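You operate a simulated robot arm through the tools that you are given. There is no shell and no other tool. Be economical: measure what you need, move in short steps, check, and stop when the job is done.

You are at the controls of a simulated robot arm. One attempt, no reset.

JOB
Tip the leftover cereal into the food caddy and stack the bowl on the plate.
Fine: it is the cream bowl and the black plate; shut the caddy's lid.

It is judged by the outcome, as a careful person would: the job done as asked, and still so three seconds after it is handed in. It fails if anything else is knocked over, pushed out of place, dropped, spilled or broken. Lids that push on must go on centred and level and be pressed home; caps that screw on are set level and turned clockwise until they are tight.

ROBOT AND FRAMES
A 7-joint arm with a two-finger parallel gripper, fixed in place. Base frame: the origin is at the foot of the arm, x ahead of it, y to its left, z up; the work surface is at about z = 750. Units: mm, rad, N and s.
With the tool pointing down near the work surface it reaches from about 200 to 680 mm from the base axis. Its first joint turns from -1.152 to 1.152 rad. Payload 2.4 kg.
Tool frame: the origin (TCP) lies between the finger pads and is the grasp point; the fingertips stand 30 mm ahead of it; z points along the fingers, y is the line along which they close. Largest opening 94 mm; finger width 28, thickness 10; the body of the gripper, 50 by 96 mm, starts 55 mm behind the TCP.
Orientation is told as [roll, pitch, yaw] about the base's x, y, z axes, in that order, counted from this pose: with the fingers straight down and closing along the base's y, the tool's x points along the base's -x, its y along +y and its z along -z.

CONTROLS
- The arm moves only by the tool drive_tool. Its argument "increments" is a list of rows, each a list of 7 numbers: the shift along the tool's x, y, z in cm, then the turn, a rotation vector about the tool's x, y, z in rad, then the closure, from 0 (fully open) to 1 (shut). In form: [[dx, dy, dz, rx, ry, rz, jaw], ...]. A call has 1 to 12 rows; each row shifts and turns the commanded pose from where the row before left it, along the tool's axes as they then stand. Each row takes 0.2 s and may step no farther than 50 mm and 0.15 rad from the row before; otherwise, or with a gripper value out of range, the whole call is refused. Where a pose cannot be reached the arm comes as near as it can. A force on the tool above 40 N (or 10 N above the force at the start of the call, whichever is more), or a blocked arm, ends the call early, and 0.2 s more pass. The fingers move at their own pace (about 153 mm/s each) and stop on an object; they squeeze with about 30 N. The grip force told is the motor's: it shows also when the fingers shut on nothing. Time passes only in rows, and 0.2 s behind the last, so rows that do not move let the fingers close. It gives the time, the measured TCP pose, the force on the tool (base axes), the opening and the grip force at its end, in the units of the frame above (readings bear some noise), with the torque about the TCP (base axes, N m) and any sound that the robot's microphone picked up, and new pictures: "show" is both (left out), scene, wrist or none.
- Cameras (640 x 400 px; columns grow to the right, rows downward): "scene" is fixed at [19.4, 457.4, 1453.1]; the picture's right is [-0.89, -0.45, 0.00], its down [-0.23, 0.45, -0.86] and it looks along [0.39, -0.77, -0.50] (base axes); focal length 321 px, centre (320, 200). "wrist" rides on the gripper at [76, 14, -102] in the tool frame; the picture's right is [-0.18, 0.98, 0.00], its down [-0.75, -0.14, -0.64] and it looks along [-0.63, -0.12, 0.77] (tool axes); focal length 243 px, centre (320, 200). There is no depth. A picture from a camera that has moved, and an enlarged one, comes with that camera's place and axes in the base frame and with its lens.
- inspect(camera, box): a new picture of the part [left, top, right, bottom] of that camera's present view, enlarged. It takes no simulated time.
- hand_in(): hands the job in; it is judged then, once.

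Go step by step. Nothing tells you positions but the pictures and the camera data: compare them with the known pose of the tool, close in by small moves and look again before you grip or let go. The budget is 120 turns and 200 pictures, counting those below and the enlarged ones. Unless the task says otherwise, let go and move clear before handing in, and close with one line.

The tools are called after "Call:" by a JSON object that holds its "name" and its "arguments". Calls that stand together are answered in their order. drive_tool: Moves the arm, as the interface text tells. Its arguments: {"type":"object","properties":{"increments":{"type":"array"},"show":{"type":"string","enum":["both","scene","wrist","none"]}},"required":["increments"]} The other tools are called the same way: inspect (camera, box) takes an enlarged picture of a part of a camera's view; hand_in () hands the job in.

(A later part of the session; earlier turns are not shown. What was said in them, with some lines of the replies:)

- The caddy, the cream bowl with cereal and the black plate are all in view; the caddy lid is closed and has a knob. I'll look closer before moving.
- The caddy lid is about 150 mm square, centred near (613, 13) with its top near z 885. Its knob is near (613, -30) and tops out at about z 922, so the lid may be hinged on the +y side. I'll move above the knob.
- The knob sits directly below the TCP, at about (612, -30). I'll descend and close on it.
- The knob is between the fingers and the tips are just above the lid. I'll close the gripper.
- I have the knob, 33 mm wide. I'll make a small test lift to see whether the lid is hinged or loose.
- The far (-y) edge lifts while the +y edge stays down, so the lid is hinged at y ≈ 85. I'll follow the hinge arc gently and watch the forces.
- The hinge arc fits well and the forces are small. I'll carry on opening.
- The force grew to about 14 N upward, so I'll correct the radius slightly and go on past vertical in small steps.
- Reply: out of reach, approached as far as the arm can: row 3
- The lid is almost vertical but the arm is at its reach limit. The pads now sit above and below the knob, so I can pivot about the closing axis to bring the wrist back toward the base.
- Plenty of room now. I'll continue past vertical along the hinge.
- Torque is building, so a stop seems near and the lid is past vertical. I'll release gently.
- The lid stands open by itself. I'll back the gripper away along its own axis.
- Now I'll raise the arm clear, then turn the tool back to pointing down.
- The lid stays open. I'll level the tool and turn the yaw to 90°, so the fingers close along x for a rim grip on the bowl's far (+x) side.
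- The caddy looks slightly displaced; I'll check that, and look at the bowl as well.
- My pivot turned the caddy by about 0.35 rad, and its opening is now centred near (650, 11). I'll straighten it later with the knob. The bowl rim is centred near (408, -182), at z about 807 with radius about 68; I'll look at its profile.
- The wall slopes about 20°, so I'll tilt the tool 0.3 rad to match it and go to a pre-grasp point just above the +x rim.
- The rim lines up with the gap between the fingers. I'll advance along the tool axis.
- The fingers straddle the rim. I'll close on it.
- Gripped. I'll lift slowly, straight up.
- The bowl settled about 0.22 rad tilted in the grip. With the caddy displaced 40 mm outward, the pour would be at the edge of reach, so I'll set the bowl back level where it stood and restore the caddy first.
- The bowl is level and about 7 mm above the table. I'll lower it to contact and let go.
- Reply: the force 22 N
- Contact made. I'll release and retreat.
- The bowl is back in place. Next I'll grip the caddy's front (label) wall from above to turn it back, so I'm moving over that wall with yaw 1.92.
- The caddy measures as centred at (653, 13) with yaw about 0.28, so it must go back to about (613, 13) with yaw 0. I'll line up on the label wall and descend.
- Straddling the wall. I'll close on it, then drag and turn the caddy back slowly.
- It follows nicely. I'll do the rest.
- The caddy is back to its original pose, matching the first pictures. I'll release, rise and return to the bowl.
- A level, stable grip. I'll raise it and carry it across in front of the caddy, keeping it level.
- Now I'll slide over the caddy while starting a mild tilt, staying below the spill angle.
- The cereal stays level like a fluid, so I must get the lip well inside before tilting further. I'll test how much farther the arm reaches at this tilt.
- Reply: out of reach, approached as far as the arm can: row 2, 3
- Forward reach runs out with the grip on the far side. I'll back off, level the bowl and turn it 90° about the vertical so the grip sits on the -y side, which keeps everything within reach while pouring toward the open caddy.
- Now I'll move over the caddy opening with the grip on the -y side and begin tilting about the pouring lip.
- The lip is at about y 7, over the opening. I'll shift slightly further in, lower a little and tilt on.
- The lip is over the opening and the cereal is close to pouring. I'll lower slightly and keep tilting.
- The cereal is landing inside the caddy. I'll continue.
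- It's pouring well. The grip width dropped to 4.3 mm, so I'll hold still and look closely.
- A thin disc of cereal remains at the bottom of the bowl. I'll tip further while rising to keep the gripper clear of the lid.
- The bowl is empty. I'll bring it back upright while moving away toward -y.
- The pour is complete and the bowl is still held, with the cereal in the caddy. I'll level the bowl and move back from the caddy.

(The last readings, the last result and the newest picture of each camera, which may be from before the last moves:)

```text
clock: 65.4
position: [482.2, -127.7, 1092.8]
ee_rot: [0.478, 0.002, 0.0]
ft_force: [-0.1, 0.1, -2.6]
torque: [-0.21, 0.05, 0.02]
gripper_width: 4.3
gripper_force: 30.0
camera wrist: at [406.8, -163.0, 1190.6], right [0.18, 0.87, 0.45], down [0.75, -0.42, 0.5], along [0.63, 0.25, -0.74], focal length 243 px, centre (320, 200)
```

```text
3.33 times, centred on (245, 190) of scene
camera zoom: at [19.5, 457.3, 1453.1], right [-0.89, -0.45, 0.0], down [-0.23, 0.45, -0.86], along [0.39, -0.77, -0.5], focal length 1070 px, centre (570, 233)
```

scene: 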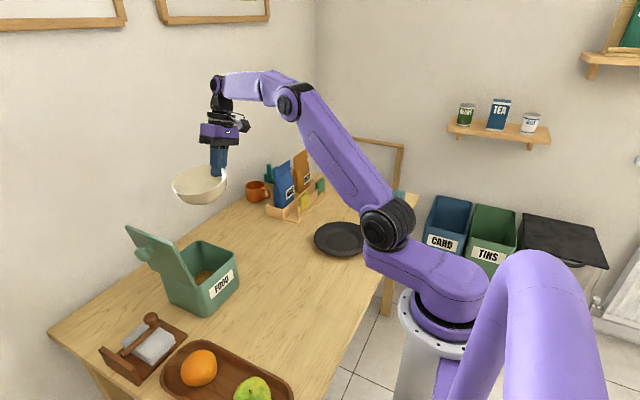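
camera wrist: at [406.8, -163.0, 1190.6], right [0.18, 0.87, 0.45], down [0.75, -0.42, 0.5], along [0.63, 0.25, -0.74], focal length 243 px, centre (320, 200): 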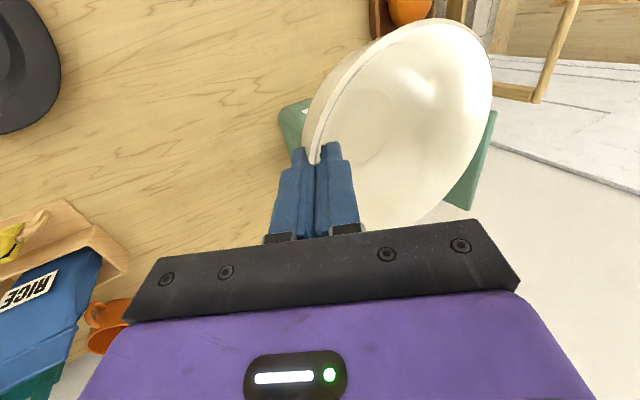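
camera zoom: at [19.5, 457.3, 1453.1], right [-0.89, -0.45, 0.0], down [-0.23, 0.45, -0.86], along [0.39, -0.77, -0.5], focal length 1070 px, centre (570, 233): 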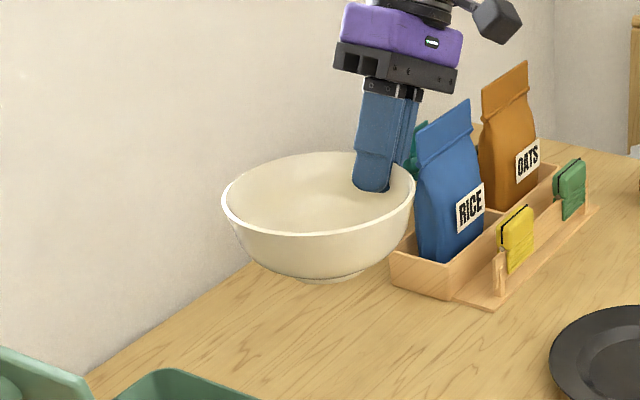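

Nearly level. I'll correct slightly and turn the yaw so that the grip is on the +x side for placing.

Call:
{"name": "drive_tool", "arguments": {"increments": [[0, 0, 0, -0.05, 0, 0, 1], [0, 0, 0, 0, 0.0752, -0.1286, 1], [0, 0, 0, 0, 0.0752, -0.1286, 1], [0, 0, 0, 0, 0.0752, -0.1286, 1], [0, 0, 0, 0, 0.0752, -0.1286, 1], [0, 0, 0, 0, 0.0752, -0.1286, 1], [0, 0, 0, 0, 0.0752, -0.1286, 1], [0, 0, 0, 0, 0.0752, -0.1286, 1], [0, 0, 0, 0, 0.0752, -0.1286, 1], [0, 0, 0, 0, 0.0752, -0.1286, 1], [0, 0, 0, 0, 0.0752, -0.1286, 1], [0, 0, 0, 0, 0.0752, -0.1286, 1]], "show": "scene"}}

Call:
{"name": "inspect", "arguments": {"camera": "scene", "box": [200, 180, 400, 300]}}

```text
clock: 68.0
position: [481.8, -128.6, 1094.9]
ee_rot: [0.531, 0.003, 1.642]
ft_force: [-0.3, -1.0, -3.0]
torque: [-0.03, -0.18, 0.0]
gripper_width: 4.6
gripper_force: 29.9
```

scene: 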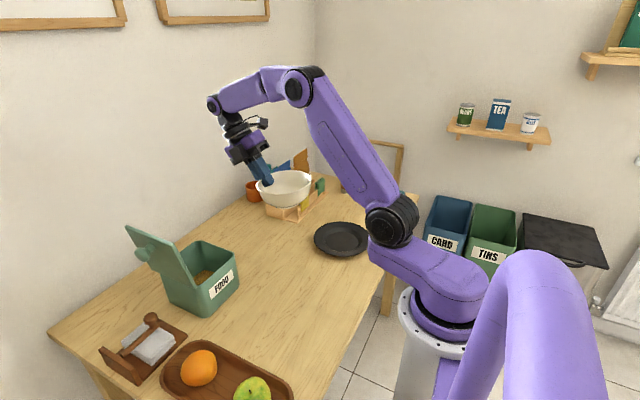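

```text
3.20 times, centred on (300, 240) of scene
camera zoom: at [19.5, 457.3, 1453.1], right [-0.89, -0.45, 0.0], down [-0.23, 0.45, -0.86], along [0.39, -0.77, -0.5], focal length 1027 px, centre (384, 72)
```

zoom: 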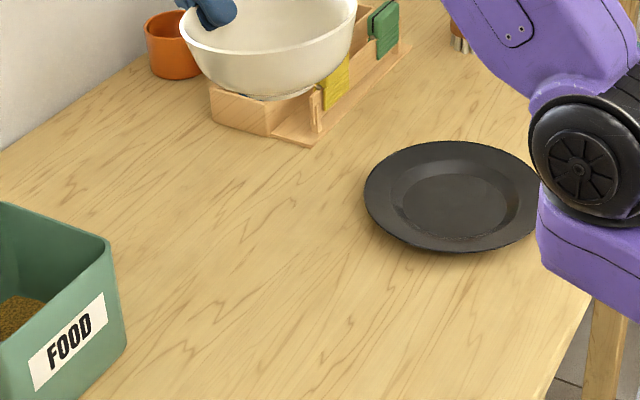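

The plate is near (362, -396). I'll carry the bowl above it.

Call:
{"name": "drive_tool", "arguments": {"increments": [[3.0, 0, 1.2, 0, 0, 0, 1], [3.8, 0, 2.1, 0, 0, 0, 1], [3.8, 0, 2.1, 0, 0, 0, 1], [3.8, 0, 2.1, 0, 0, 0, 1], [3.8, 0, 2.1, 0, 0, 0, 1], [3.8, 0, 2.1, 0, 0, 0, 1], [2.6, 0, 1.5, 0, 0, 0, 1], [1.15, 0, 0.6, 0, 0, 0, 1], [0, 0, 0, 0, 0, 0, 1]], "show": "both"}}

Call:
{"name": "inspect", "arguments": {"camera": "scene", "box": [270, 160, 400, 270]}}

```text
clock: 70.0
position: [430.6, -390.2, 974.6]
ee_rot: [0.53, 0.002, 1.64]
ft_force: [0.0, 0.5, -3.0]
torque: [-0.01, -0.2, 0.01]
gripper_width: 4.2
gripper_force: 29.9
camera wrist: at [475.8, -462.9, 1071.5], right [-0.86, 0.13, 0.5], down [0.39, 0.78, 0.48], along [-0.33, 0.61, -0.72], focal length 243 px, centre (320, 200)
```

scene: 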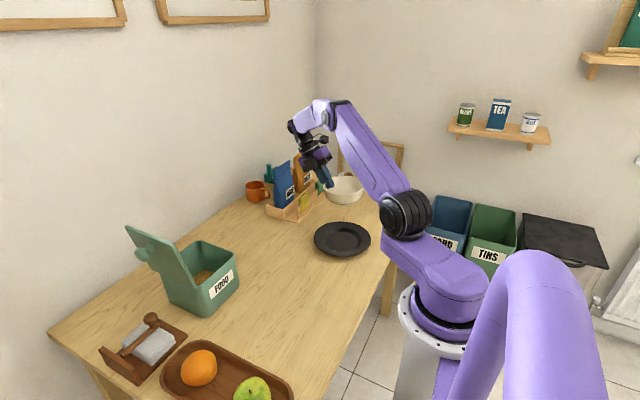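
wrist: 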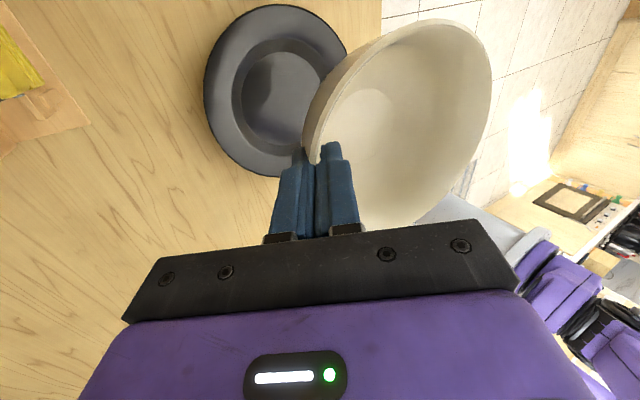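

```text
3.64 times, centred on (335, 215) of scene
camera zoom: at [19.5, 457.3, 1453.1], right [-0.89, -0.45, 0.0], down [-0.23, 0.45, -0.86], along [0.39, -0.77, -0.5], focal length 1167 px, centre (266, 146)
```

zoom: 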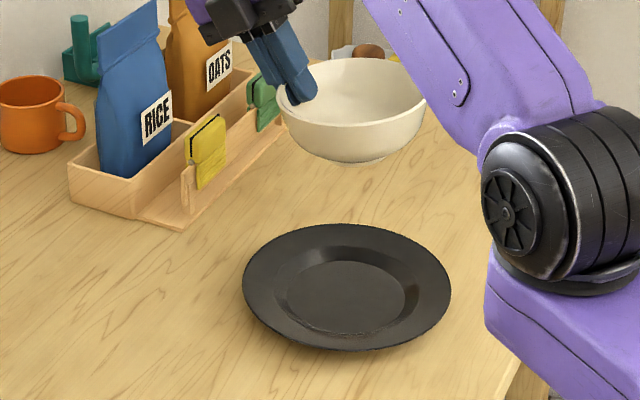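

The bowl is above the plate within a few millimetres. I'll descend partway and re-check.

Call:
{"name": "drive_tool", "arguments": {"increments": [[0, -1.57, 2.68, 0, 0, 0, 1], [0, -1.57, 2.68, 0, 0, 0, 1], [0, -1.57, 2.68, 0, 0, 0, 1], [0, -1.4, 2.4, 0, 0, 0, 1], [0, 0, 0, 0, 0, 0, 1]], "show": "wrist"}}

Call:
{"name": "inspect", "arguments": {"camera": "scene", "box": [290, 190, 390, 270]}}

```text
clock: 71.2
position: [430.4, -391.3, 855.3]
ee_rot: [0.529, 0.001, 1.639]
ft_force: [0.7, 0.4, -2.9]
torque: [-0.02, -0.16, 0.04]
gripper_width: 4.3
gripper_force: 30.2
camera wrist: at [475.3, -463.4, 951.2], right [-0.86, 0.13, 0.5], down [0.39, 0.78, 0.48], along [-0.33, 0.61, -0.72], focal length 243 px, centre (320, 200)
```

wrist: 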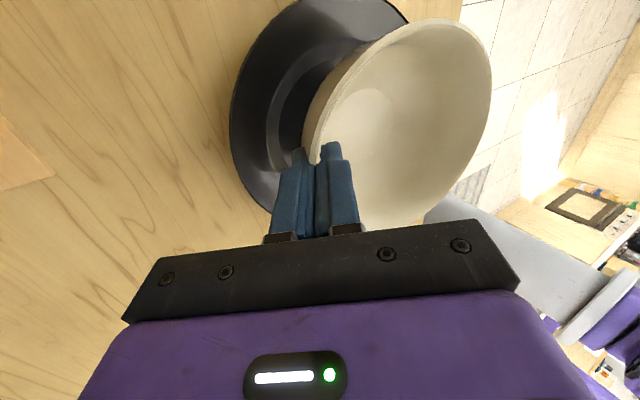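

```text
5.00 times, centred on (340, 230) of scene
camera zoom: at [19.5, 457.3, 1453.1], right [-0.89, -0.45, 0.0], down [-0.23, 0.45, -0.86], along [0.39, -0.77, -0.5], focal length 1604 px, centre (220, 50)
```

zoom: 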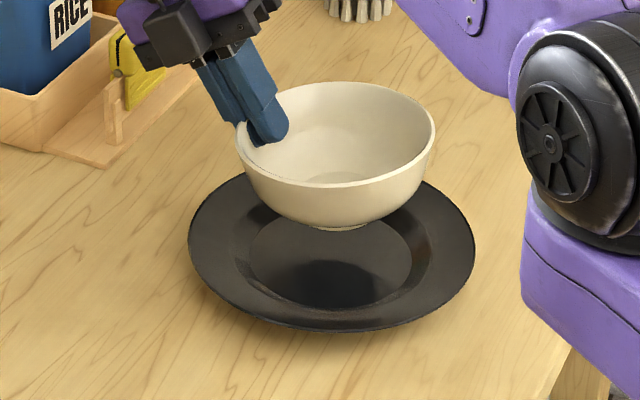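

Call:
{"name": "inspect", "arguments": {"camera": "scene", "box": [318, 200, 368, 235]}}

```text
11.43 times, centred on (343, 218) of scene
camera zoom: at [19.5, 457.3, 1453.1], right [-0.89, -0.45, 0.0], down [-0.23, 0.45, -0.86], along [0.39, -0.77, -0.5], focal length 3667 px, centre (57, 0)
```

zoom: 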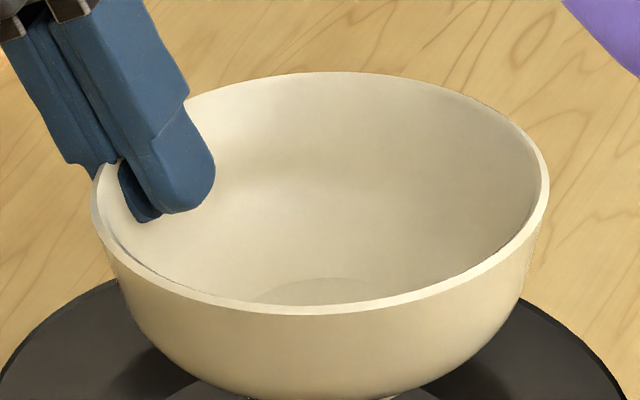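

The bowl is tilted about 3° with its grip side low; I'll correct by 0.05 rad and descend toward contact.

Call:
{"name": "drive_tool", "arguments": {"increments": [[0, 0, 0, 0.05, 0, 0, 1], [0, -0.65, 1.25, 0, 0, 0, 1], [0, -0.5, 0.95, 0, 0, 0, 1], [0, 0, 0, 0, 0, 0, 1]], "show": "wrist"}}

Call:
{"name": "inspect", "arguments": {"camera": "scene", "box": [305, 200, 375, 265]}}

```text
clock: 72.2
position: [430.1, -390.1, 830.1]
ee_rot: [0.479, 0.003, 1.638]
ft_force: [0.9, -0.1, -2.7]
torque: [0.0, -0.19, 0.02]
gripper_width: 4.6
gripper_force: 30.1
camera wrist: at [470.4, -463.5, 927.9], right [-0.88, 0.12, 0.45], down [0.37, 0.78, 0.5], along [-0.29, 0.61, -0.74], focal length 243 px, centre (320, 200)
```

wrist: 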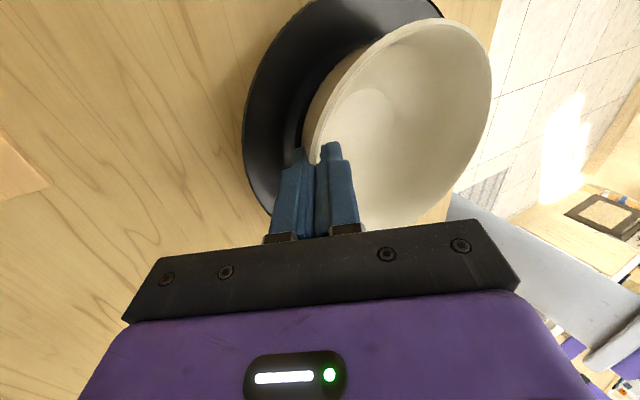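

```text
6.15 times, centred on (340, 232) of scene
camera zoom: at [19.5, 457.3, 1453.1], right [-0.89, -0.45, 0.0], down [-0.23, 0.45, -0.86], along [0.39, -0.77, -0.5], focal length 1975 px, centre (197, 0)
```

zoom: 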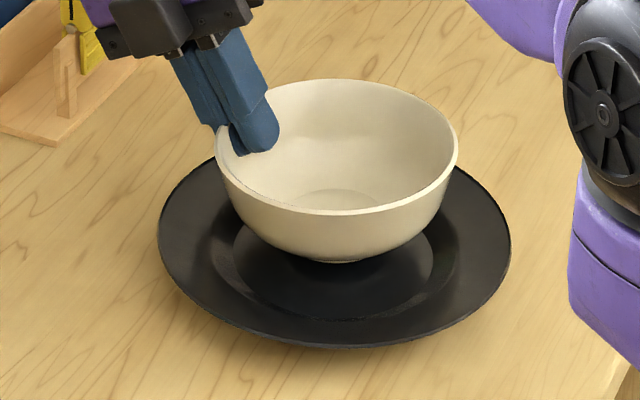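

I'll shift about 5 mm toward the plate centre, then lower to contact in small steps.

Call:
{"name": "drive_tool", "arguments": {"increments": [[-0.5, 0.17, 0.09, 0, 0, 0, 1], [0, -0.18, 0.35, 0, 0, 0, 1], [0, -0.14, 0.27, 0, 0, 0, 1], [0, 0, 0, 0, 0, 0, 1]], "show": "none"}}

Call:
{"name": "inspect", "arguments": {"camera": "scene", "box": [305, 200, 375, 265]}}

```text
clock: 73.2
position: [427.5, -385.6, 824.2]
ee_rot: [0.482, 0.001, 1.64]
ft_force: [0.5, 2.8, 8.9]
torque: [0.25, 0.17, -0.07]
gripper_width: 4.4
gripper_force: 30.0
```

```text
6.15 times, centred on (340, 232) of scene
camera zoom: at [19.3, 457.5, 1453.0], right [-0.89, -0.45, 0.0], down [-0.23, 0.45, -0.86], along [0.39, -0.77, -0.5], focal length 1975 px, centre (197, 0)
```

zoom: 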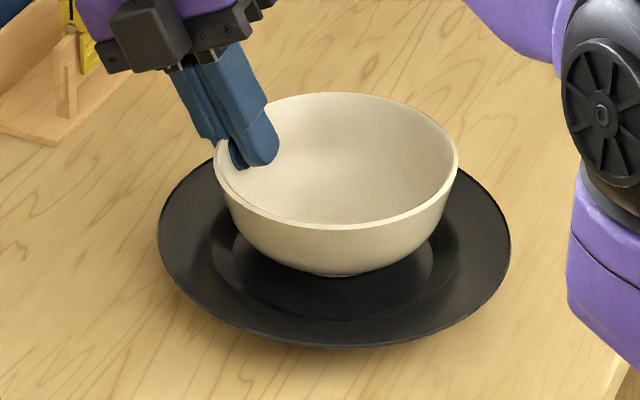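

Contact is made at about z 824, but the bowl looks roughly 10 mm too far from the camera. I'll lift slightly, shift and set it down again.

Call:
{"name": "drive_tool", "arguments": {"increments": [[0, 0.28, -0.53, 0, 0, 0, 1], [-0.4, 0.13, 0.07, 0, 0, 0, 1], [-0.4, 0.13, 0.07, 0, 0, 0, 1], [0, -0.14, 0.27, 0, 0, 0, 1], [0, 0, 0, 0, 0, 0, 1]], "show": "wrist"}}

Call:
{"name": "inspect", "arguments": {"camera": "scene", "box": [305, 200, 375, 265]}}

```text
clock: 74.4
position: [424.2, -377.0, 826.0]
ee_rot: [0.482, 0.002, 1.639]
ft_force: [-0.7, -0.2, -2.5]
torque: [-0.01, -0.19, 0.04]
gripper_width: 4.4
gripper_force: 30.1
camera wrist: at [464.6, -450.7, 923.5], right [-0.88, 0.12, 0.45], down [0.37, 0.78, 0.5], along [-0.29, 0.61, -0.74], focal length 243 px, centre (320, 200)
```

wrist: 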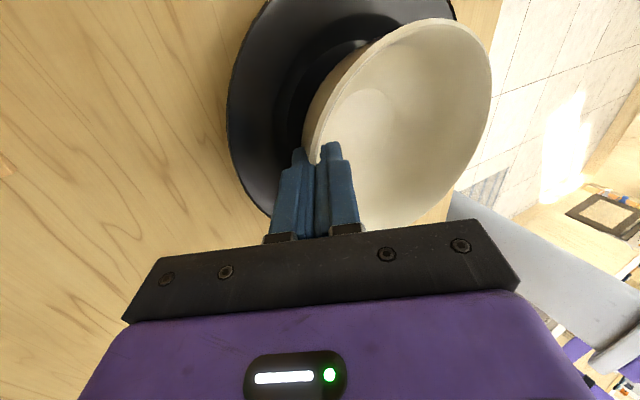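

```text
6.15 times, centred on (340, 232) of scene
camera zoom: at [19.5, 457.3, 1453.1], right [-0.89, -0.45, 0.0], down [-0.23, 0.45, -0.86], along [0.39, -0.77, -0.5], focal length 1975 px, centre (197, 0)
```

zoom: 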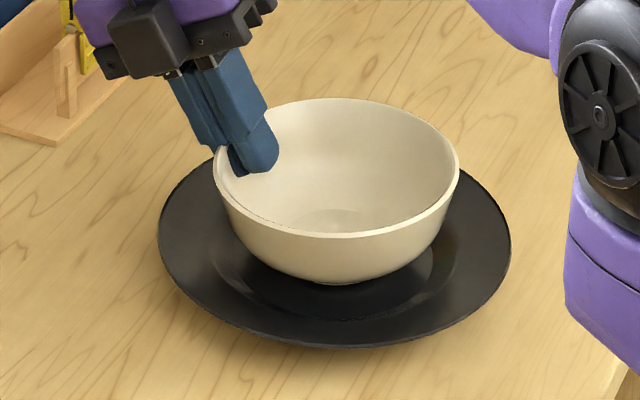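

The bowl is now well centred by both estimates. I'll lower to contact.

Call:
{"name": "drive_tool", "arguments": {"increments": [[0, -0.1, 0.18, 0, 0, 0, 1], [0, -0.1, 0.18, 0, 0, 0, 1], [0, 0, 0, 0, 0, 0, 1]], "show": "none"}}

Call:
{"name": "inspect", "arguments": {"camera": "scene", "box": [305, 200, 375, 265]}}

```text
clock: 75.2
position: [424.0, -377.2, 823.2]
ee_rot: [0.48, 0.002, 1.641]
ft_force: [-0.4, 4.1, 24.7]
torque: [0.39, 0.72, -0.08]
gripper_width: 4.7
gripper_force: 30.0
```

```text
6.15 times, centred on (340, 232) of scene
camera zoom: at [19.1, 457.8, 1452.9], right [-0.89, -0.45, 0.0], down [-0.23, 0.45, -0.86], along [0.39, -0.77, -0.5], focal length 1975 px, centre (197, 0)
```

zoom: 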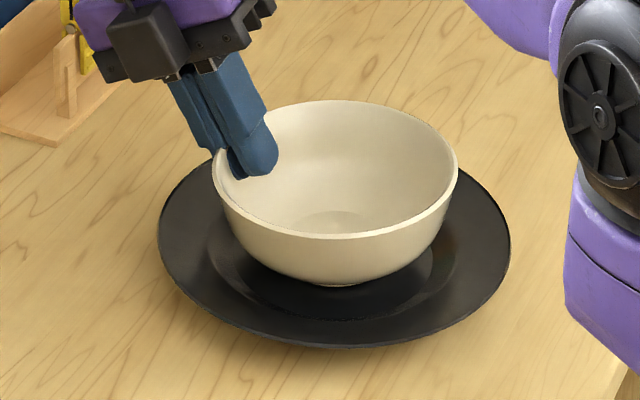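

Seated. I'll release gently and withdraw along the tool axis.

Call:
{"name": "drive_tool", "arguments": {"increments": [[0, 0.06, -0.11, 0, 0, 0, 1], [0, 0, 0, 0, 0, 0, 0.9], [0, 0, 0, 0, 0, 0, 0.75], [0, 0, 0, 0, 0, 0, 0.65], [0, 0, -1.5, 0, 0, 0, 0.65], [0, 0, -3, 0, 0, 0, 0.65], [0, 0, -4, 0, 0, 0, 0.65], [0, 0, -4, 0, 0, 0, 0.65], [0, 0, 0, 0, 0, 0, 0.65]], "show": "both"}}

Call:
{"name": "inspect", "arguments": {"camera": "scene", "box": [305, 200, 375, 265]}}

```text
clock: 77.2
position: [482.5, -373.0, 934.2]
ee_rot: [0.482, 0.001, 1.641]
ft_force: [0.6, 0.0, 0.5]
torque: [-0.03, 0.02, -0.01]
gripper_width: 32.8
gripper_force: 0.0
camera wrist: at [523.0, -446.6, 1031.9], right [-0.88, 0.12, 0.45], down [0.37, 0.78, 0.5], along [-0.29, 0.61, -0.74], focal length 243 px, centre (320, 200)
```

scene: 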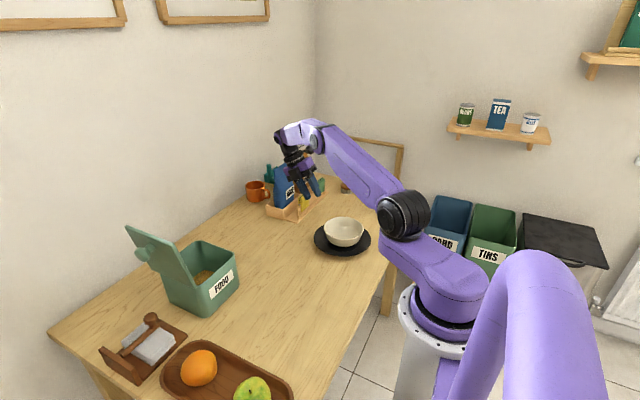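
wrist: 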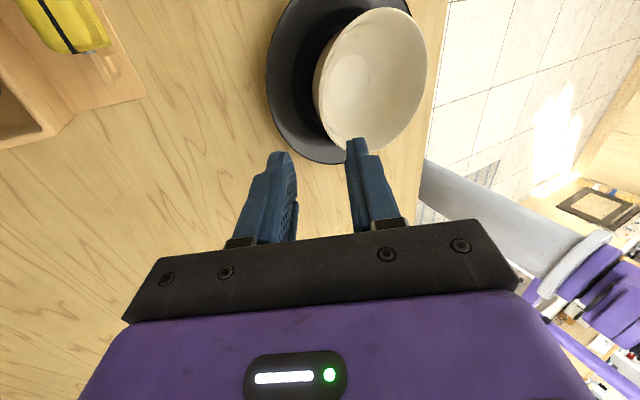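

```text
6.15 times, centred on (340, 232) of scene
camera zoom: at [19.4, 457.4, 1453.1], right [-0.89, -0.45, 0.0], down [-0.23, 0.45, -0.86], along [0.39, -0.77, -0.5], focal length 1975 px, centre (197, 0)
```

zoom: 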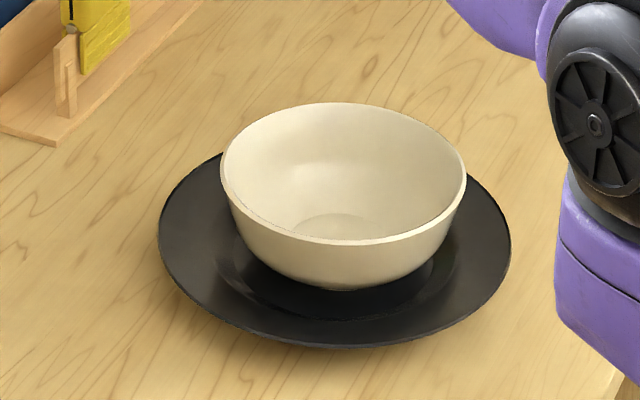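

Call:
{"name": "inspect", "arguments": {"camera": "scene", "box": [320, 212, 370, 250]}}

Call:
{"name": "inspect", "arguments": {"camera": "wrist", "box": [250, 0, 440, 170]}}

```text
10.53 times, centred on (345, 231) of scene
camera zoom: at [19.4, 457.4, 1453.1], right [-0.89, -0.45, 0.0], down [-0.23, 0.45, -0.86], along [0.39, -0.77, -0.5], focal length 3378 px, centre (57, -126)
```

zoom: 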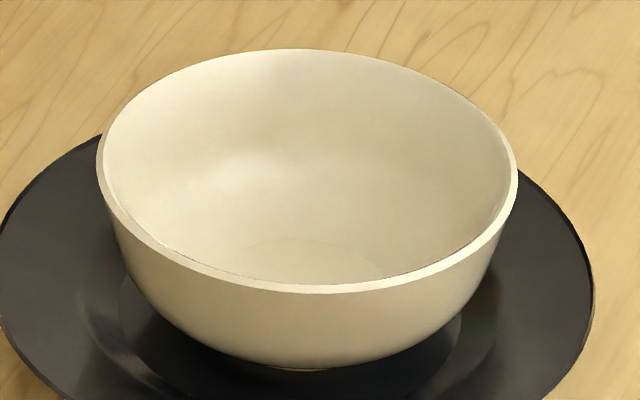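

```text
2.35 times, centred on (345, 85) of wrist
camera zoom: at [523.0, -446.6, 1031.9], right [-0.88, 0.12, 0.45], down [0.37, 0.78, 0.5], along [-0.29, 0.61, -0.74], focal length 571 px, centre (261, 471)
```

zoom: 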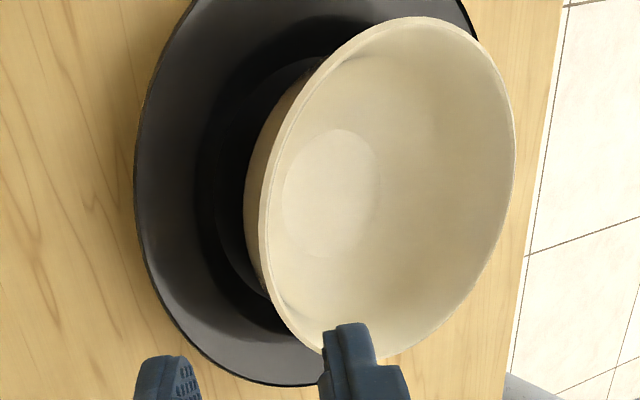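

The bowl sits level and centred on the plate. Next is closing the lid: its free edge is near (y 118, z 1035), so I'll reorient to pinch that edge at x ≈ 567, away from the knob.

Call:
{"name": "drive_tool", "arguments": {"increments": [[0, 0, -4.2, 0.12, 0, 0, 0.65], [0, 0, -4.5, 0.12, 0, 0, 0.65], [0, 0, -4.5, 0.12, 0, 0, 0.65], [0, 0, -4.5, 0.122, 0, 0, 0.65], [0, 0, 0, 0, 0, 0.137, 0.65], [0, 0, 0, 0, 0, 0.137, 0.65], [0, 0, 0, 0, 0, 0.137, 0.65], [0, 0, 0, 0, 0, 0.137, 0.65], [0, 0, 0, 0, 0, 0.137, 0.65], [0, 0, 0, 0, 0, 0.137, 0.65], [0, 0, 0, 0, 0, 0.137, 0.65], [0, 0, 0, 0, 0, 0.137, 0.65]], "show": "none"}}

```text
clock: 79.8
position: [532.3, -367.7, 1100.6]
ee_rot: [0.0, -0.001, 0.541]
ft_force: [-0.1, -0.6, -0.6]
torque: [-0.02, -0.01, 0.01]
gripper_width: 32.8
gripper_force: 0.0
```

Call:
{"name": "drive_tool", "arguments": {"increments": [[0, 0, 0, 0, 0, 0.135, 0.5], [0, 0, 0, 0, 0, 0.135, 0.5], [0, 0, 0, 0, 0, 0.135, 0.5], [0, 0, 0, 0, 0, 0.136, 0.5], [-0.4, 4.8, -0.5, 0, 0, 0, 0.5], [-0.4, 4.8, -0.5, 0, 0, 0, 0.5], [-0.4, 4.8, -0.5, 0, 0, 0, 0.5], [-0.4, 4.8, -0.5, 0, 0, 0, 0.5], [-0.4, 4.8, -0.5, 0, 0, 0, 0.5], [-0.5, 4.8, -0.5, 0, 0, 0, 0.5], [-0.5, 4.8, -0.5, 0, 0, 0, 0.5], [-0.5, 4.8, 0, 0, 0, 0, 0.5]], "show": "none"}}

```text
clock: 82.4
position: [566.5, 14.6, 1136.2]
ee_rot: [-0.002, -0.002, 0.001]
ft_force: [-0.2, 0.5, 0.5]
torque: [-0.01, 0.02, 0.02]
gripper_width: 47.0
gripper_force: 0.0
```

Call:
{"name": "drive_tool", "arguments": {"increments": [[0, 3.8, 0, 0, 0, 0, 0.5], [0, 3.8, 0, 0, 0, 0, 0.5], [0, 3.7, 0.7, 0, 0, 0, 0.5], [0, 0, 1, 0.105, 0, 0, 0.5], [0, 0, 1, 0.105, 0, 0, 0.5], [0, 0, 0, 0, 0, 0, 0.5]], "show": "both"}}

Call:
{"name": "inspect", "arguments": {"camera": "scene", "box": [80, 150, 240, 280]}}

```text
clock: 83.8
position: [566.3, 126.0, 1108.2]
ee_rot: [-0.213, -0.002, 0.002]
ft_force: [0.9, -0.8, -1.8]
torque: [0.01, 0.0, 0.02]
gripper_width: 47.2
gripper_force: 0.1
camera wrist: at [491.5, 161.7, 1206.2], right [0.18, 0.96, -0.21], down [0.75, 0.0, 0.66], along [0.63, -0.28, -0.72], focal length 243 px, centre (320, 200)
```

scene: 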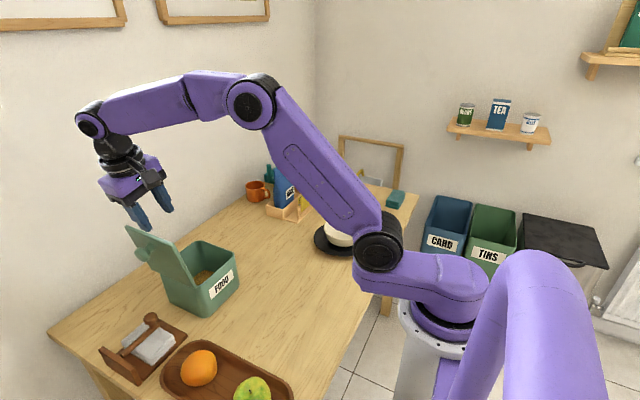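
wrist: 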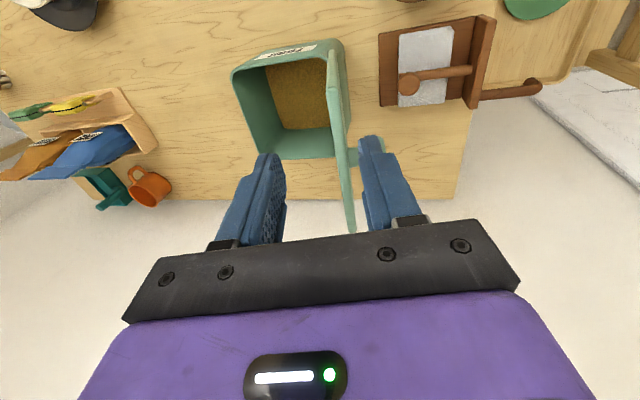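

```text
3.08 times, centred on (160, 215) of scene
camera zoom: at [19.4, 457.4, 1453.1], right [-0.89, -0.45, 0.0], down [-0.23, 0.45, -0.86], along [0.39, -0.77, -0.5], focal length 987 px, centre (812, 154)
```

zoom: 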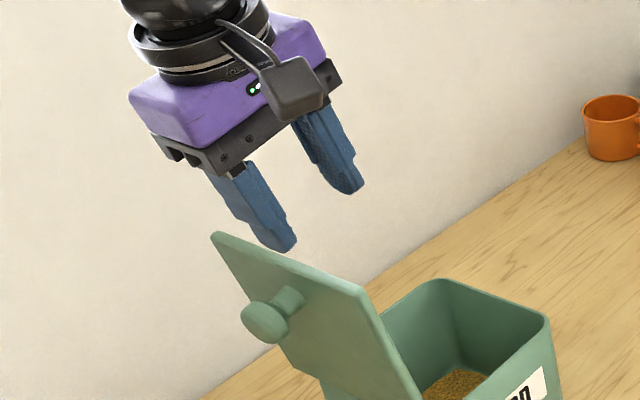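

In the wrist view the lid edge sits about 12 mm to the +y side of the grip axis. I'll shift and descend partway.

Call:
{"name": "drive_tool", "arguments": {"increments": [[0, 1.1, 1.5, 0, 0, 0, 0.45], [0, 0, 2.0, 0, 0, 0, 0.45], [0, 0, 0, 0, 0, 0, 0.45]], "show": "wrist"}}

Call:
{"name": "inspect", "arguments": {"camera": "scene", "box": [80, 170, 240, 290]}}

```text
clock: 84.6
position: [566.3, 129.1, 1072.3]
ee_rot: [-0.212, -0.001, 0.002]
ft_force: [0.4, -1.0, -0.4]
torque: [-0.04, 0.01, 0.02]
gripper_width: 51.9
gripper_force: 0.1
camera wrist: at [491.5, 164.7, 1169.4], right [0.18, 0.96, -0.21], down [0.75, 0.0, 0.66], along [0.63, -0.28, -0.72], focal length 243 px, centre (320, 200)
```

wrist: 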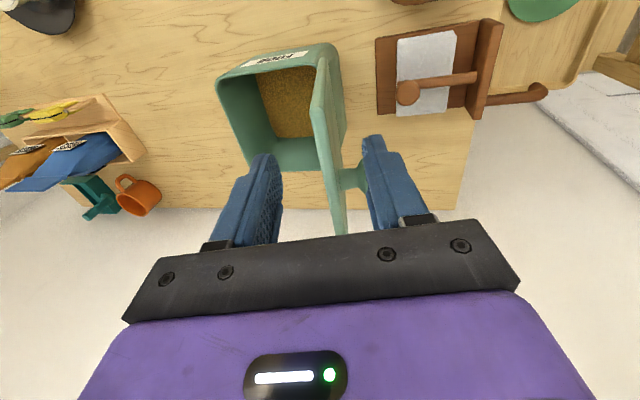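

```text
3.33 times, centred on (160, 230) of scene
camera zoom: at [19.4, 457.4, 1453.1], right [-0.89, -0.45, 0.0], down [-0.23, 0.45, -0.86], along [0.39, -0.77, -0.5], focal length 1070 px, centre (853, 100)
```

zoom: 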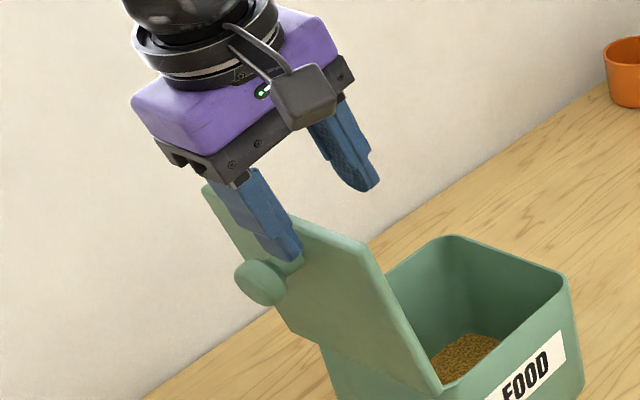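

Aligned. I'll shift a bit further from the knob and descend so the lid edge lies between the fingers.

Call:
{"name": "drive_tool", "arguments": {"increments": [[0.8, 0.1, 1.5, 0, 0, 0, 0.45], [0, 0, 1.5, 0, 0, 0, 0.45], [0, 0, 1.3, 0, 0, 0, 0.45], [0, 0, 0, 0, 0, 0, 0.45]], "show": "wrist"}}

Call:
{"name": "inspect", "arguments": {"camera": "scene", "box": [80, 170, 240, 290]}}

```text
clock: 85.6
position: [558.6, 120.4, 1029.6]
ee_rot: [-0.211, -0.004, 0.003]
ft_force: [0.4, -1.3, 0.4]
torque: [-0.03, -0.02, 0.02]
gripper_width: 51.5
gripper_force: 0.1
camera wrist: at [483.6, 156.4, 1127.6], right [0.18, 0.96, -0.21], down [0.75, 0.0, 0.66], along [0.63, -0.28, -0.72], focal length 243 px, centre (320, 200)
```

wrist: 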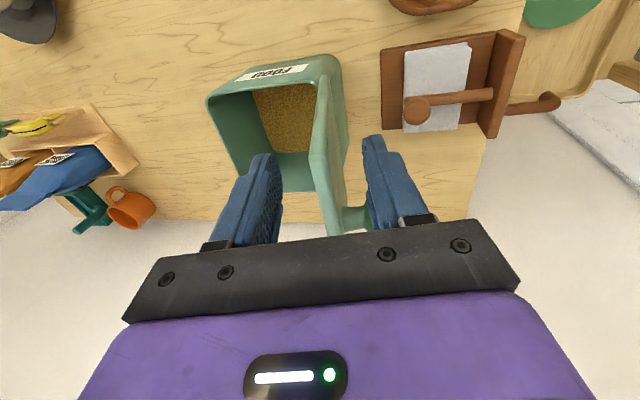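

```text
3.33 times, centred on (160, 230) of scene
camera zoom: at [19.4, 457.3, 1453.1], right [-0.89, -0.45, 0.0], down [-0.23, 0.45, -0.86], along [0.39, -0.77, -0.5], focal length 1070 px, centre (853, 100)
```

zoom: 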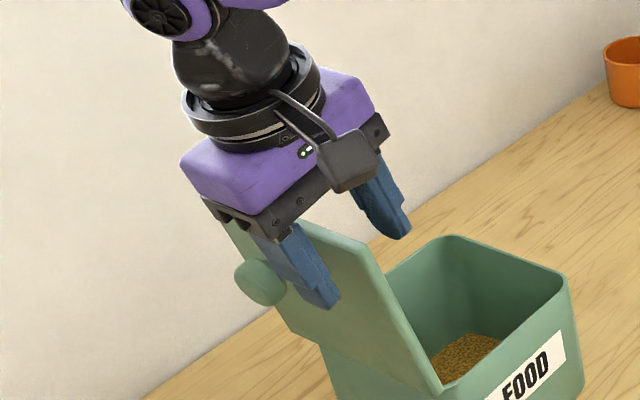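

The lid lies between the fingers. I'll close on it.

Call:
{"name": "drive_tool", "arguments": {"increments": [[0, 0, 0, 0, 0, 0, 0.6], [0, 0, 0, 0, 0, 0, 0.75], [0, 0, 0, 0, 0, 0, 0.85], [0, 0, 0, 0, 0, 0, 1], [0, 0, 0, 0, 0, 0, 1]], "show": "wrist"}}

Call:
{"name": "inspect", "arguments": {"camera": "scene", "box": [120, 220, 280, 320]}}

```text
clock: 86.8
position: [559.7, 120.8, 1029.8]
ee_rot: [-0.211, -0.002, 0.005]
ft_force: [-0.4, 0.8, -0.2]
torque: [0.01, -0.03, -0.04]
gripper_width: 14.3
gripper_force: 30.5
camera wrist: at [483.5, 156.7, 1127.7], right [0.18, 0.96, -0.21], down [0.75, 0.0, 0.66], along [0.63, -0.27, -0.72], focal length 243 px, centre (320, 200)
```

wrist: 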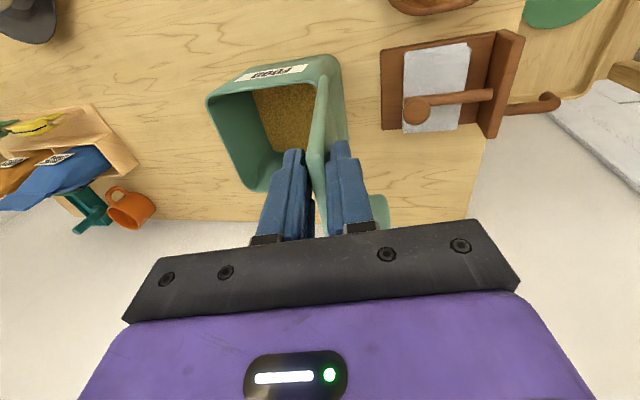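

```text
4.00 times, centred on (200, 270) of scene
camera zoom: at [19.5, 457.4, 1453.0], right [-0.89, -0.45, 0.0], down [-0.23, 0.45, -0.86], along [0.39, -0.77, -0.5], focal length 1284 px, centre (800, -80)
```

zoom: 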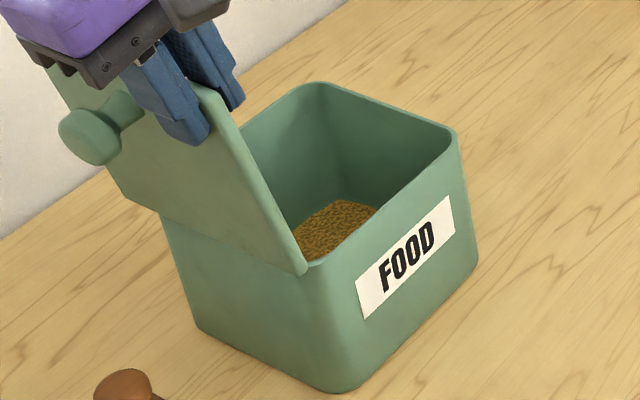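

Gripped with no strain. I'll rotate the lid closed about the hinge and check forces.

Call:
{"name": "drive_tool", "arguments": {"increments": [[0, -0.9, 0.03, -0.06, 0, 0, 1], [0, -1.8, 0.1, -0.12, 0, 0, 1], [0, -1.8, 0.1, -0.12, 0, 0, 1], [0, 0, 0, 0, 0, 0, 1]], "show": "none"}}

```text
clock: 87.8
position: [559.4, 77.0, 1032.7]
ee_rot: [0.091, -0.001, 0.003]
ft_force: [-0.1, 0.0, 0.1]
torque: [-0.03, 0.05, 0.03]
gripper_width: 14.2
gripper_force: 30.1
```

Call:
{"name": "drive_tool", "arguments": {"increments": [[0, -1.8, 0.1, -0.12, 0, 0, 1], [0, -1.8, 0.1, -0.12, 0, 0, 1], [0, -1.8, 0.1, -0.12, 0, 0, 1], [0, -1.8, 0.1, -0.12, 0, 0, 1], [0, 0, 0, 0, 0, 0, 1]], "show": "scene"}}

Call:
{"name": "inspect", "arguments": {"camera": "scene", "box": [120, 200, 280, 320]}}

```text
clock: 89.0
position: [559.8, 9.3, 1009.7]
ee_rot: [0.57, -0.002, 0.004]
ft_force: [-0.2, 1.3, -0.2]
torque: [-0.04, 0.06, 0.11]
gripper_width: 14.3
gripper_force: 29.6
```

scene: 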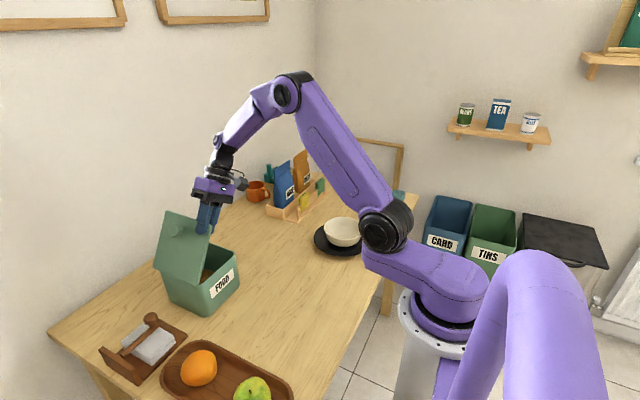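

```text
3.33 times, centred on (200, 260) of scene
camera zoom: at [19.5, 457.4, 1453.0], right [-0.89, -0.45, 0.0], down [-0.23, 0.45, -0.86], along [0.39, -0.77, -0.5], focal length 1070 px, centre (720, 0)
```

zoom: 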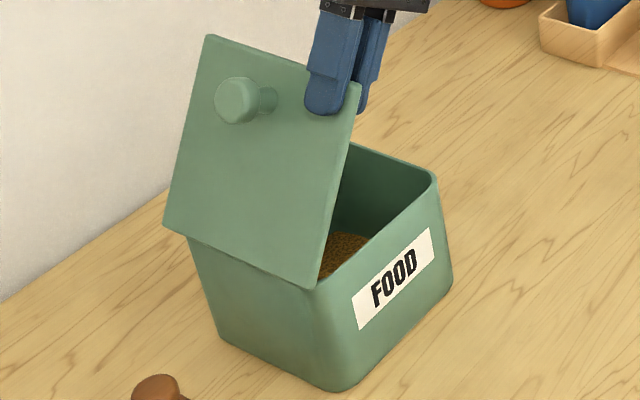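

Smooth. I'll continue to about 20° open.

Call:
{"name": "drive_tool", "arguments": {"increments": [[0, -1.8, 0.1, -0.12, 0, 0, 1], [0, -1.8, 0.1, -0.12, 0, 0, 1], [0, -1.8, 0.1, -0.12, 0, 0, 1], [0, -1.8, 0.1, -0.12, 0, 0, 1], [0, 0, 0, 0, 0, 0, 1]], "show": "scene"}}

Call:
{"name": "inspect", "arguments": {"camera": "scene", "box": [120, 200, 280, 320]}}

```text
clock: 90.2
position: [559.9, -40.7, 958.7]
ee_rot: [1.052, -0.002, 0.001]
ft_force: [1.1, -1.4, 0.7]
torque: [-0.04, -0.29, -0.44]
gripper_width: 14.1
gripper_force: 29.8
```

scene: 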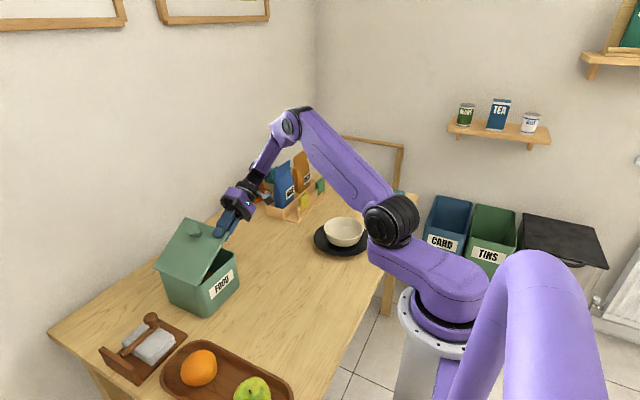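

```text
3.33 times, centred on (200, 260) of scene
camera zoom: at [19.5, 457.3, 1453.1], right [-0.89, -0.45, 0.0], down [-0.23, 0.45, -0.86], along [0.39, -0.77, -0.5], focal length 1070 px, centre (720, 0)
```

zoom: 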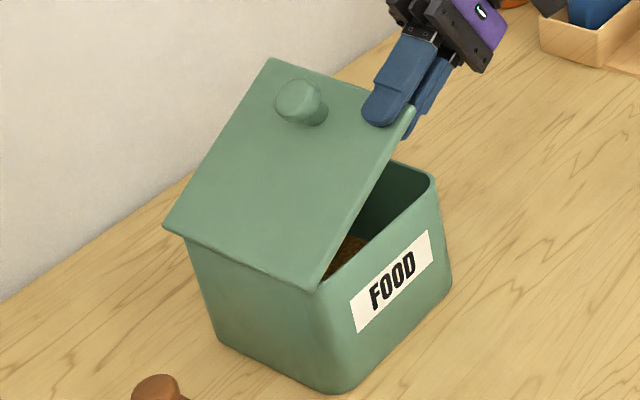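

Call:
{"name": "drive_tool", "arguments": {"increments": [[0, -1.8, 0.1, -0.12, 0, 0, 1], [0, -1.8, 0.1, -0.12, 0, 0, 1], [0, 0, 0, 0, 0, 0, 1]], "show": "wrist"}}

Call:
{"name": "inspect", "arguments": {"camera": "scene", "box": [120, 200, 280, 320]}}

```text
clock: 91.0
position: [558.4, -55.6, 925.0]
ee_rot: [1.293, 0.0, 0.003]
ft_force: [-2.8, -1.0, 0.4]
torque: [0.04, 0.06, -0.06]
gripper_width: 13.6
gripper_force: 30.0
camera wrist: at [483.8, -149.5, 967.9], right [0.18, 0.27, 0.94], down [0.76, -0.65, 0.04], along [0.63, 0.71, -0.32], focal length 243 px, centre (320, 200)
```

wrist: 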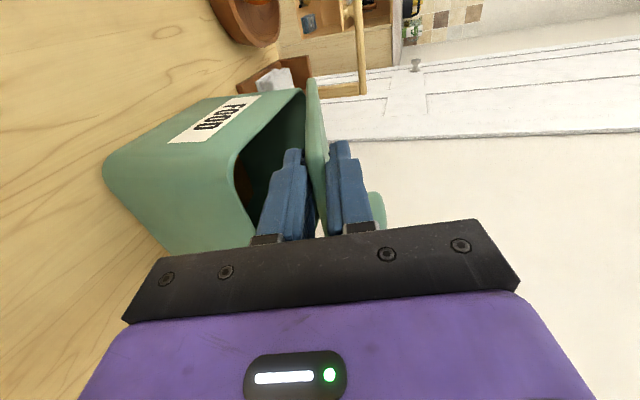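

```text
3.33 times, centred on (200, 260) of scene
camera zoom: at [19.4, 457.3, 1453.1], right [-0.89, -0.45, 0.0], down [-0.23, 0.45, -0.86], along [0.39, -0.77, -0.5], focal length 1070 px, centre (720, 0)
```

zoom: 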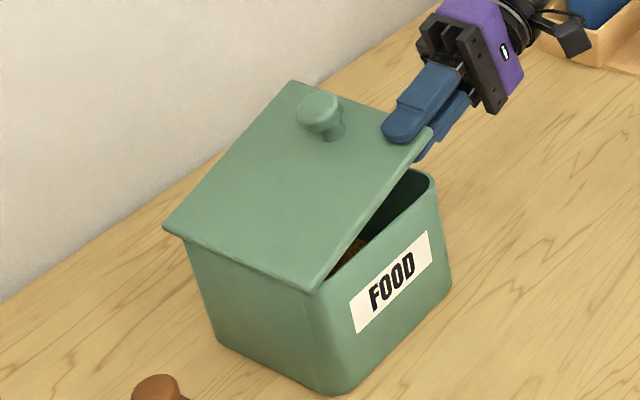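

I'll open a little so the lid rests on the lower finger, lower slightly, and slide the finger out.

Call:
{"name": "drive_tool", "arguments": {"increments": [[0, 0, 0, 0, 0, 0, 0.8], [0, 0, 0, 0, 0, 0, 0.75], [0, -0.4, 0.1, 0, 0, 0, 0.75], [0, -0.4, -1.0, 0, 0, 0, 0.75], [0, -0.3, -1.4, 0, 0, 0, 0.75], [0, -0.5, -1.8, 0, 0, 0, 0.75], [0, -0.5, -1.9, 0, 0, 0, 0.75], [0, 0, -2, 0, 0, 0, 0.75], [0, 0, 0, 0, 0, 0, 0.75]], "show": "scene"}}

Call:
{"name": "inspect", "arguments": {"camera": "scene", "box": [120, 220, 280, 320]}}

```text
clock: 93.0
position: [559.9, -138.1, 926.9]
ee_rot: [1.289, -0.001, 0.004]
ft_force: [-1.1, 0.4, -0.1]
torque: [0.0, -0.01, 0.02]
gripper_width: 23.4
gripper_force: 0.0
```

scene: 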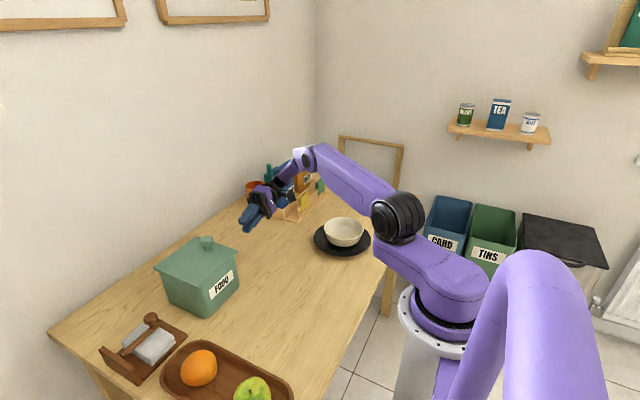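

```text
4.00 times, centred on (200, 270) of scene
camera zoom: at [19.4, 457.3, 1453.1], right [-0.89, -0.45, 0.0], down [-0.23, 0.45, -0.86], along [0.39, -0.77, -0.5], focal length 1284 px, centre (800, -80)
```

zoom: 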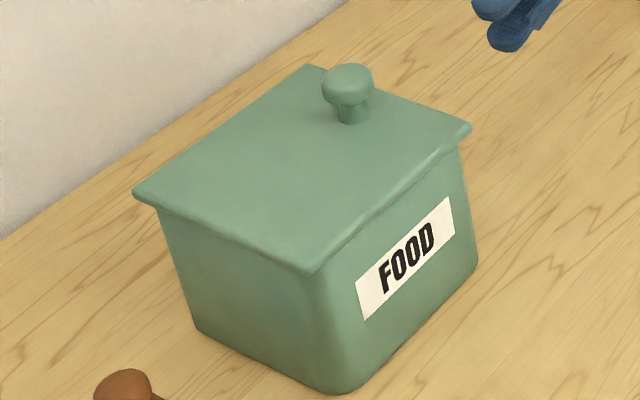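

The lid is shut and the caddy matches its starting picture. I'll raise the arm clear and do a last check of the table.

Call:
{"name": "drive_tool", "arguments": {"increments": [[0, 3.5, -0.9, 0, 0, 0, 0.75], [0, 4.5, -1.2, 0, 0, 0, 0.75], [0, 4.5, -1.2, 0, 0, 0, 0.75], [0, 4.0, 0, 0.1, 0, 0, 0.75], [0, 0, 0, 0.1, 0, 0, 0.75]], "show": "scene"}}

Call:
{"name": "inspect", "arguments": {"camera": "scene", "box": [240, 150, 400, 260]}}

```text
clock: 94.2
position: [558.9, -122.5, 1096.2]
ee_rot: [1.089, -0.001, 0.001]
ft_force: [0.1, -0.3, 0.6]
torque: [-0.01, 0.01, -0.02]
gripper_width: 23.5
gripper_force: 0.0
```

scene: 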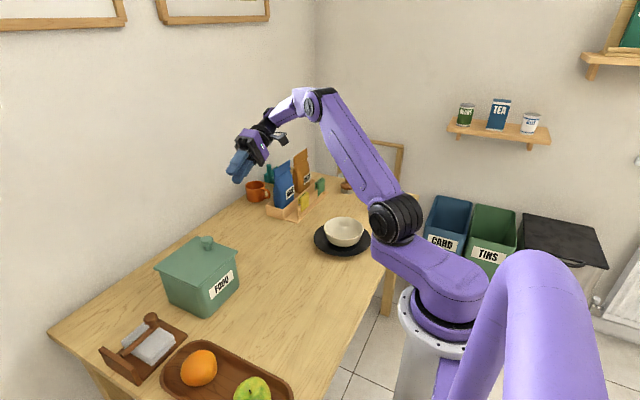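

```text
3.64 times, centred on (320, 205) of scene
camera zoom: at [19.4, 457.4, 1453.1], right [-0.89, -0.45, 0.0], down [-0.23, 0.45, -0.86], along [0.39, -0.77, -0.5], focal length 1167 px, centre (320, 182)
```

zoom: 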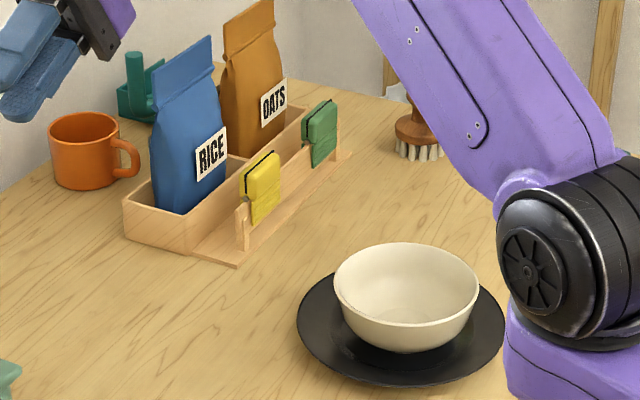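

Everything is in order: the bowl is on the plate, the caddy is shut, the other items look undisturbed and the arm is clear. I'm handing in.

Call:
{"name": "hand_in", "arguments": {}}

```text
The job is handed in.
```

The cereal is in the food caddy with its lid shut, and the cream bowl is stacked on the black plate. The caddy slid about 40 mm and turned while I opened the lid, so I moved it back to its starting spot.
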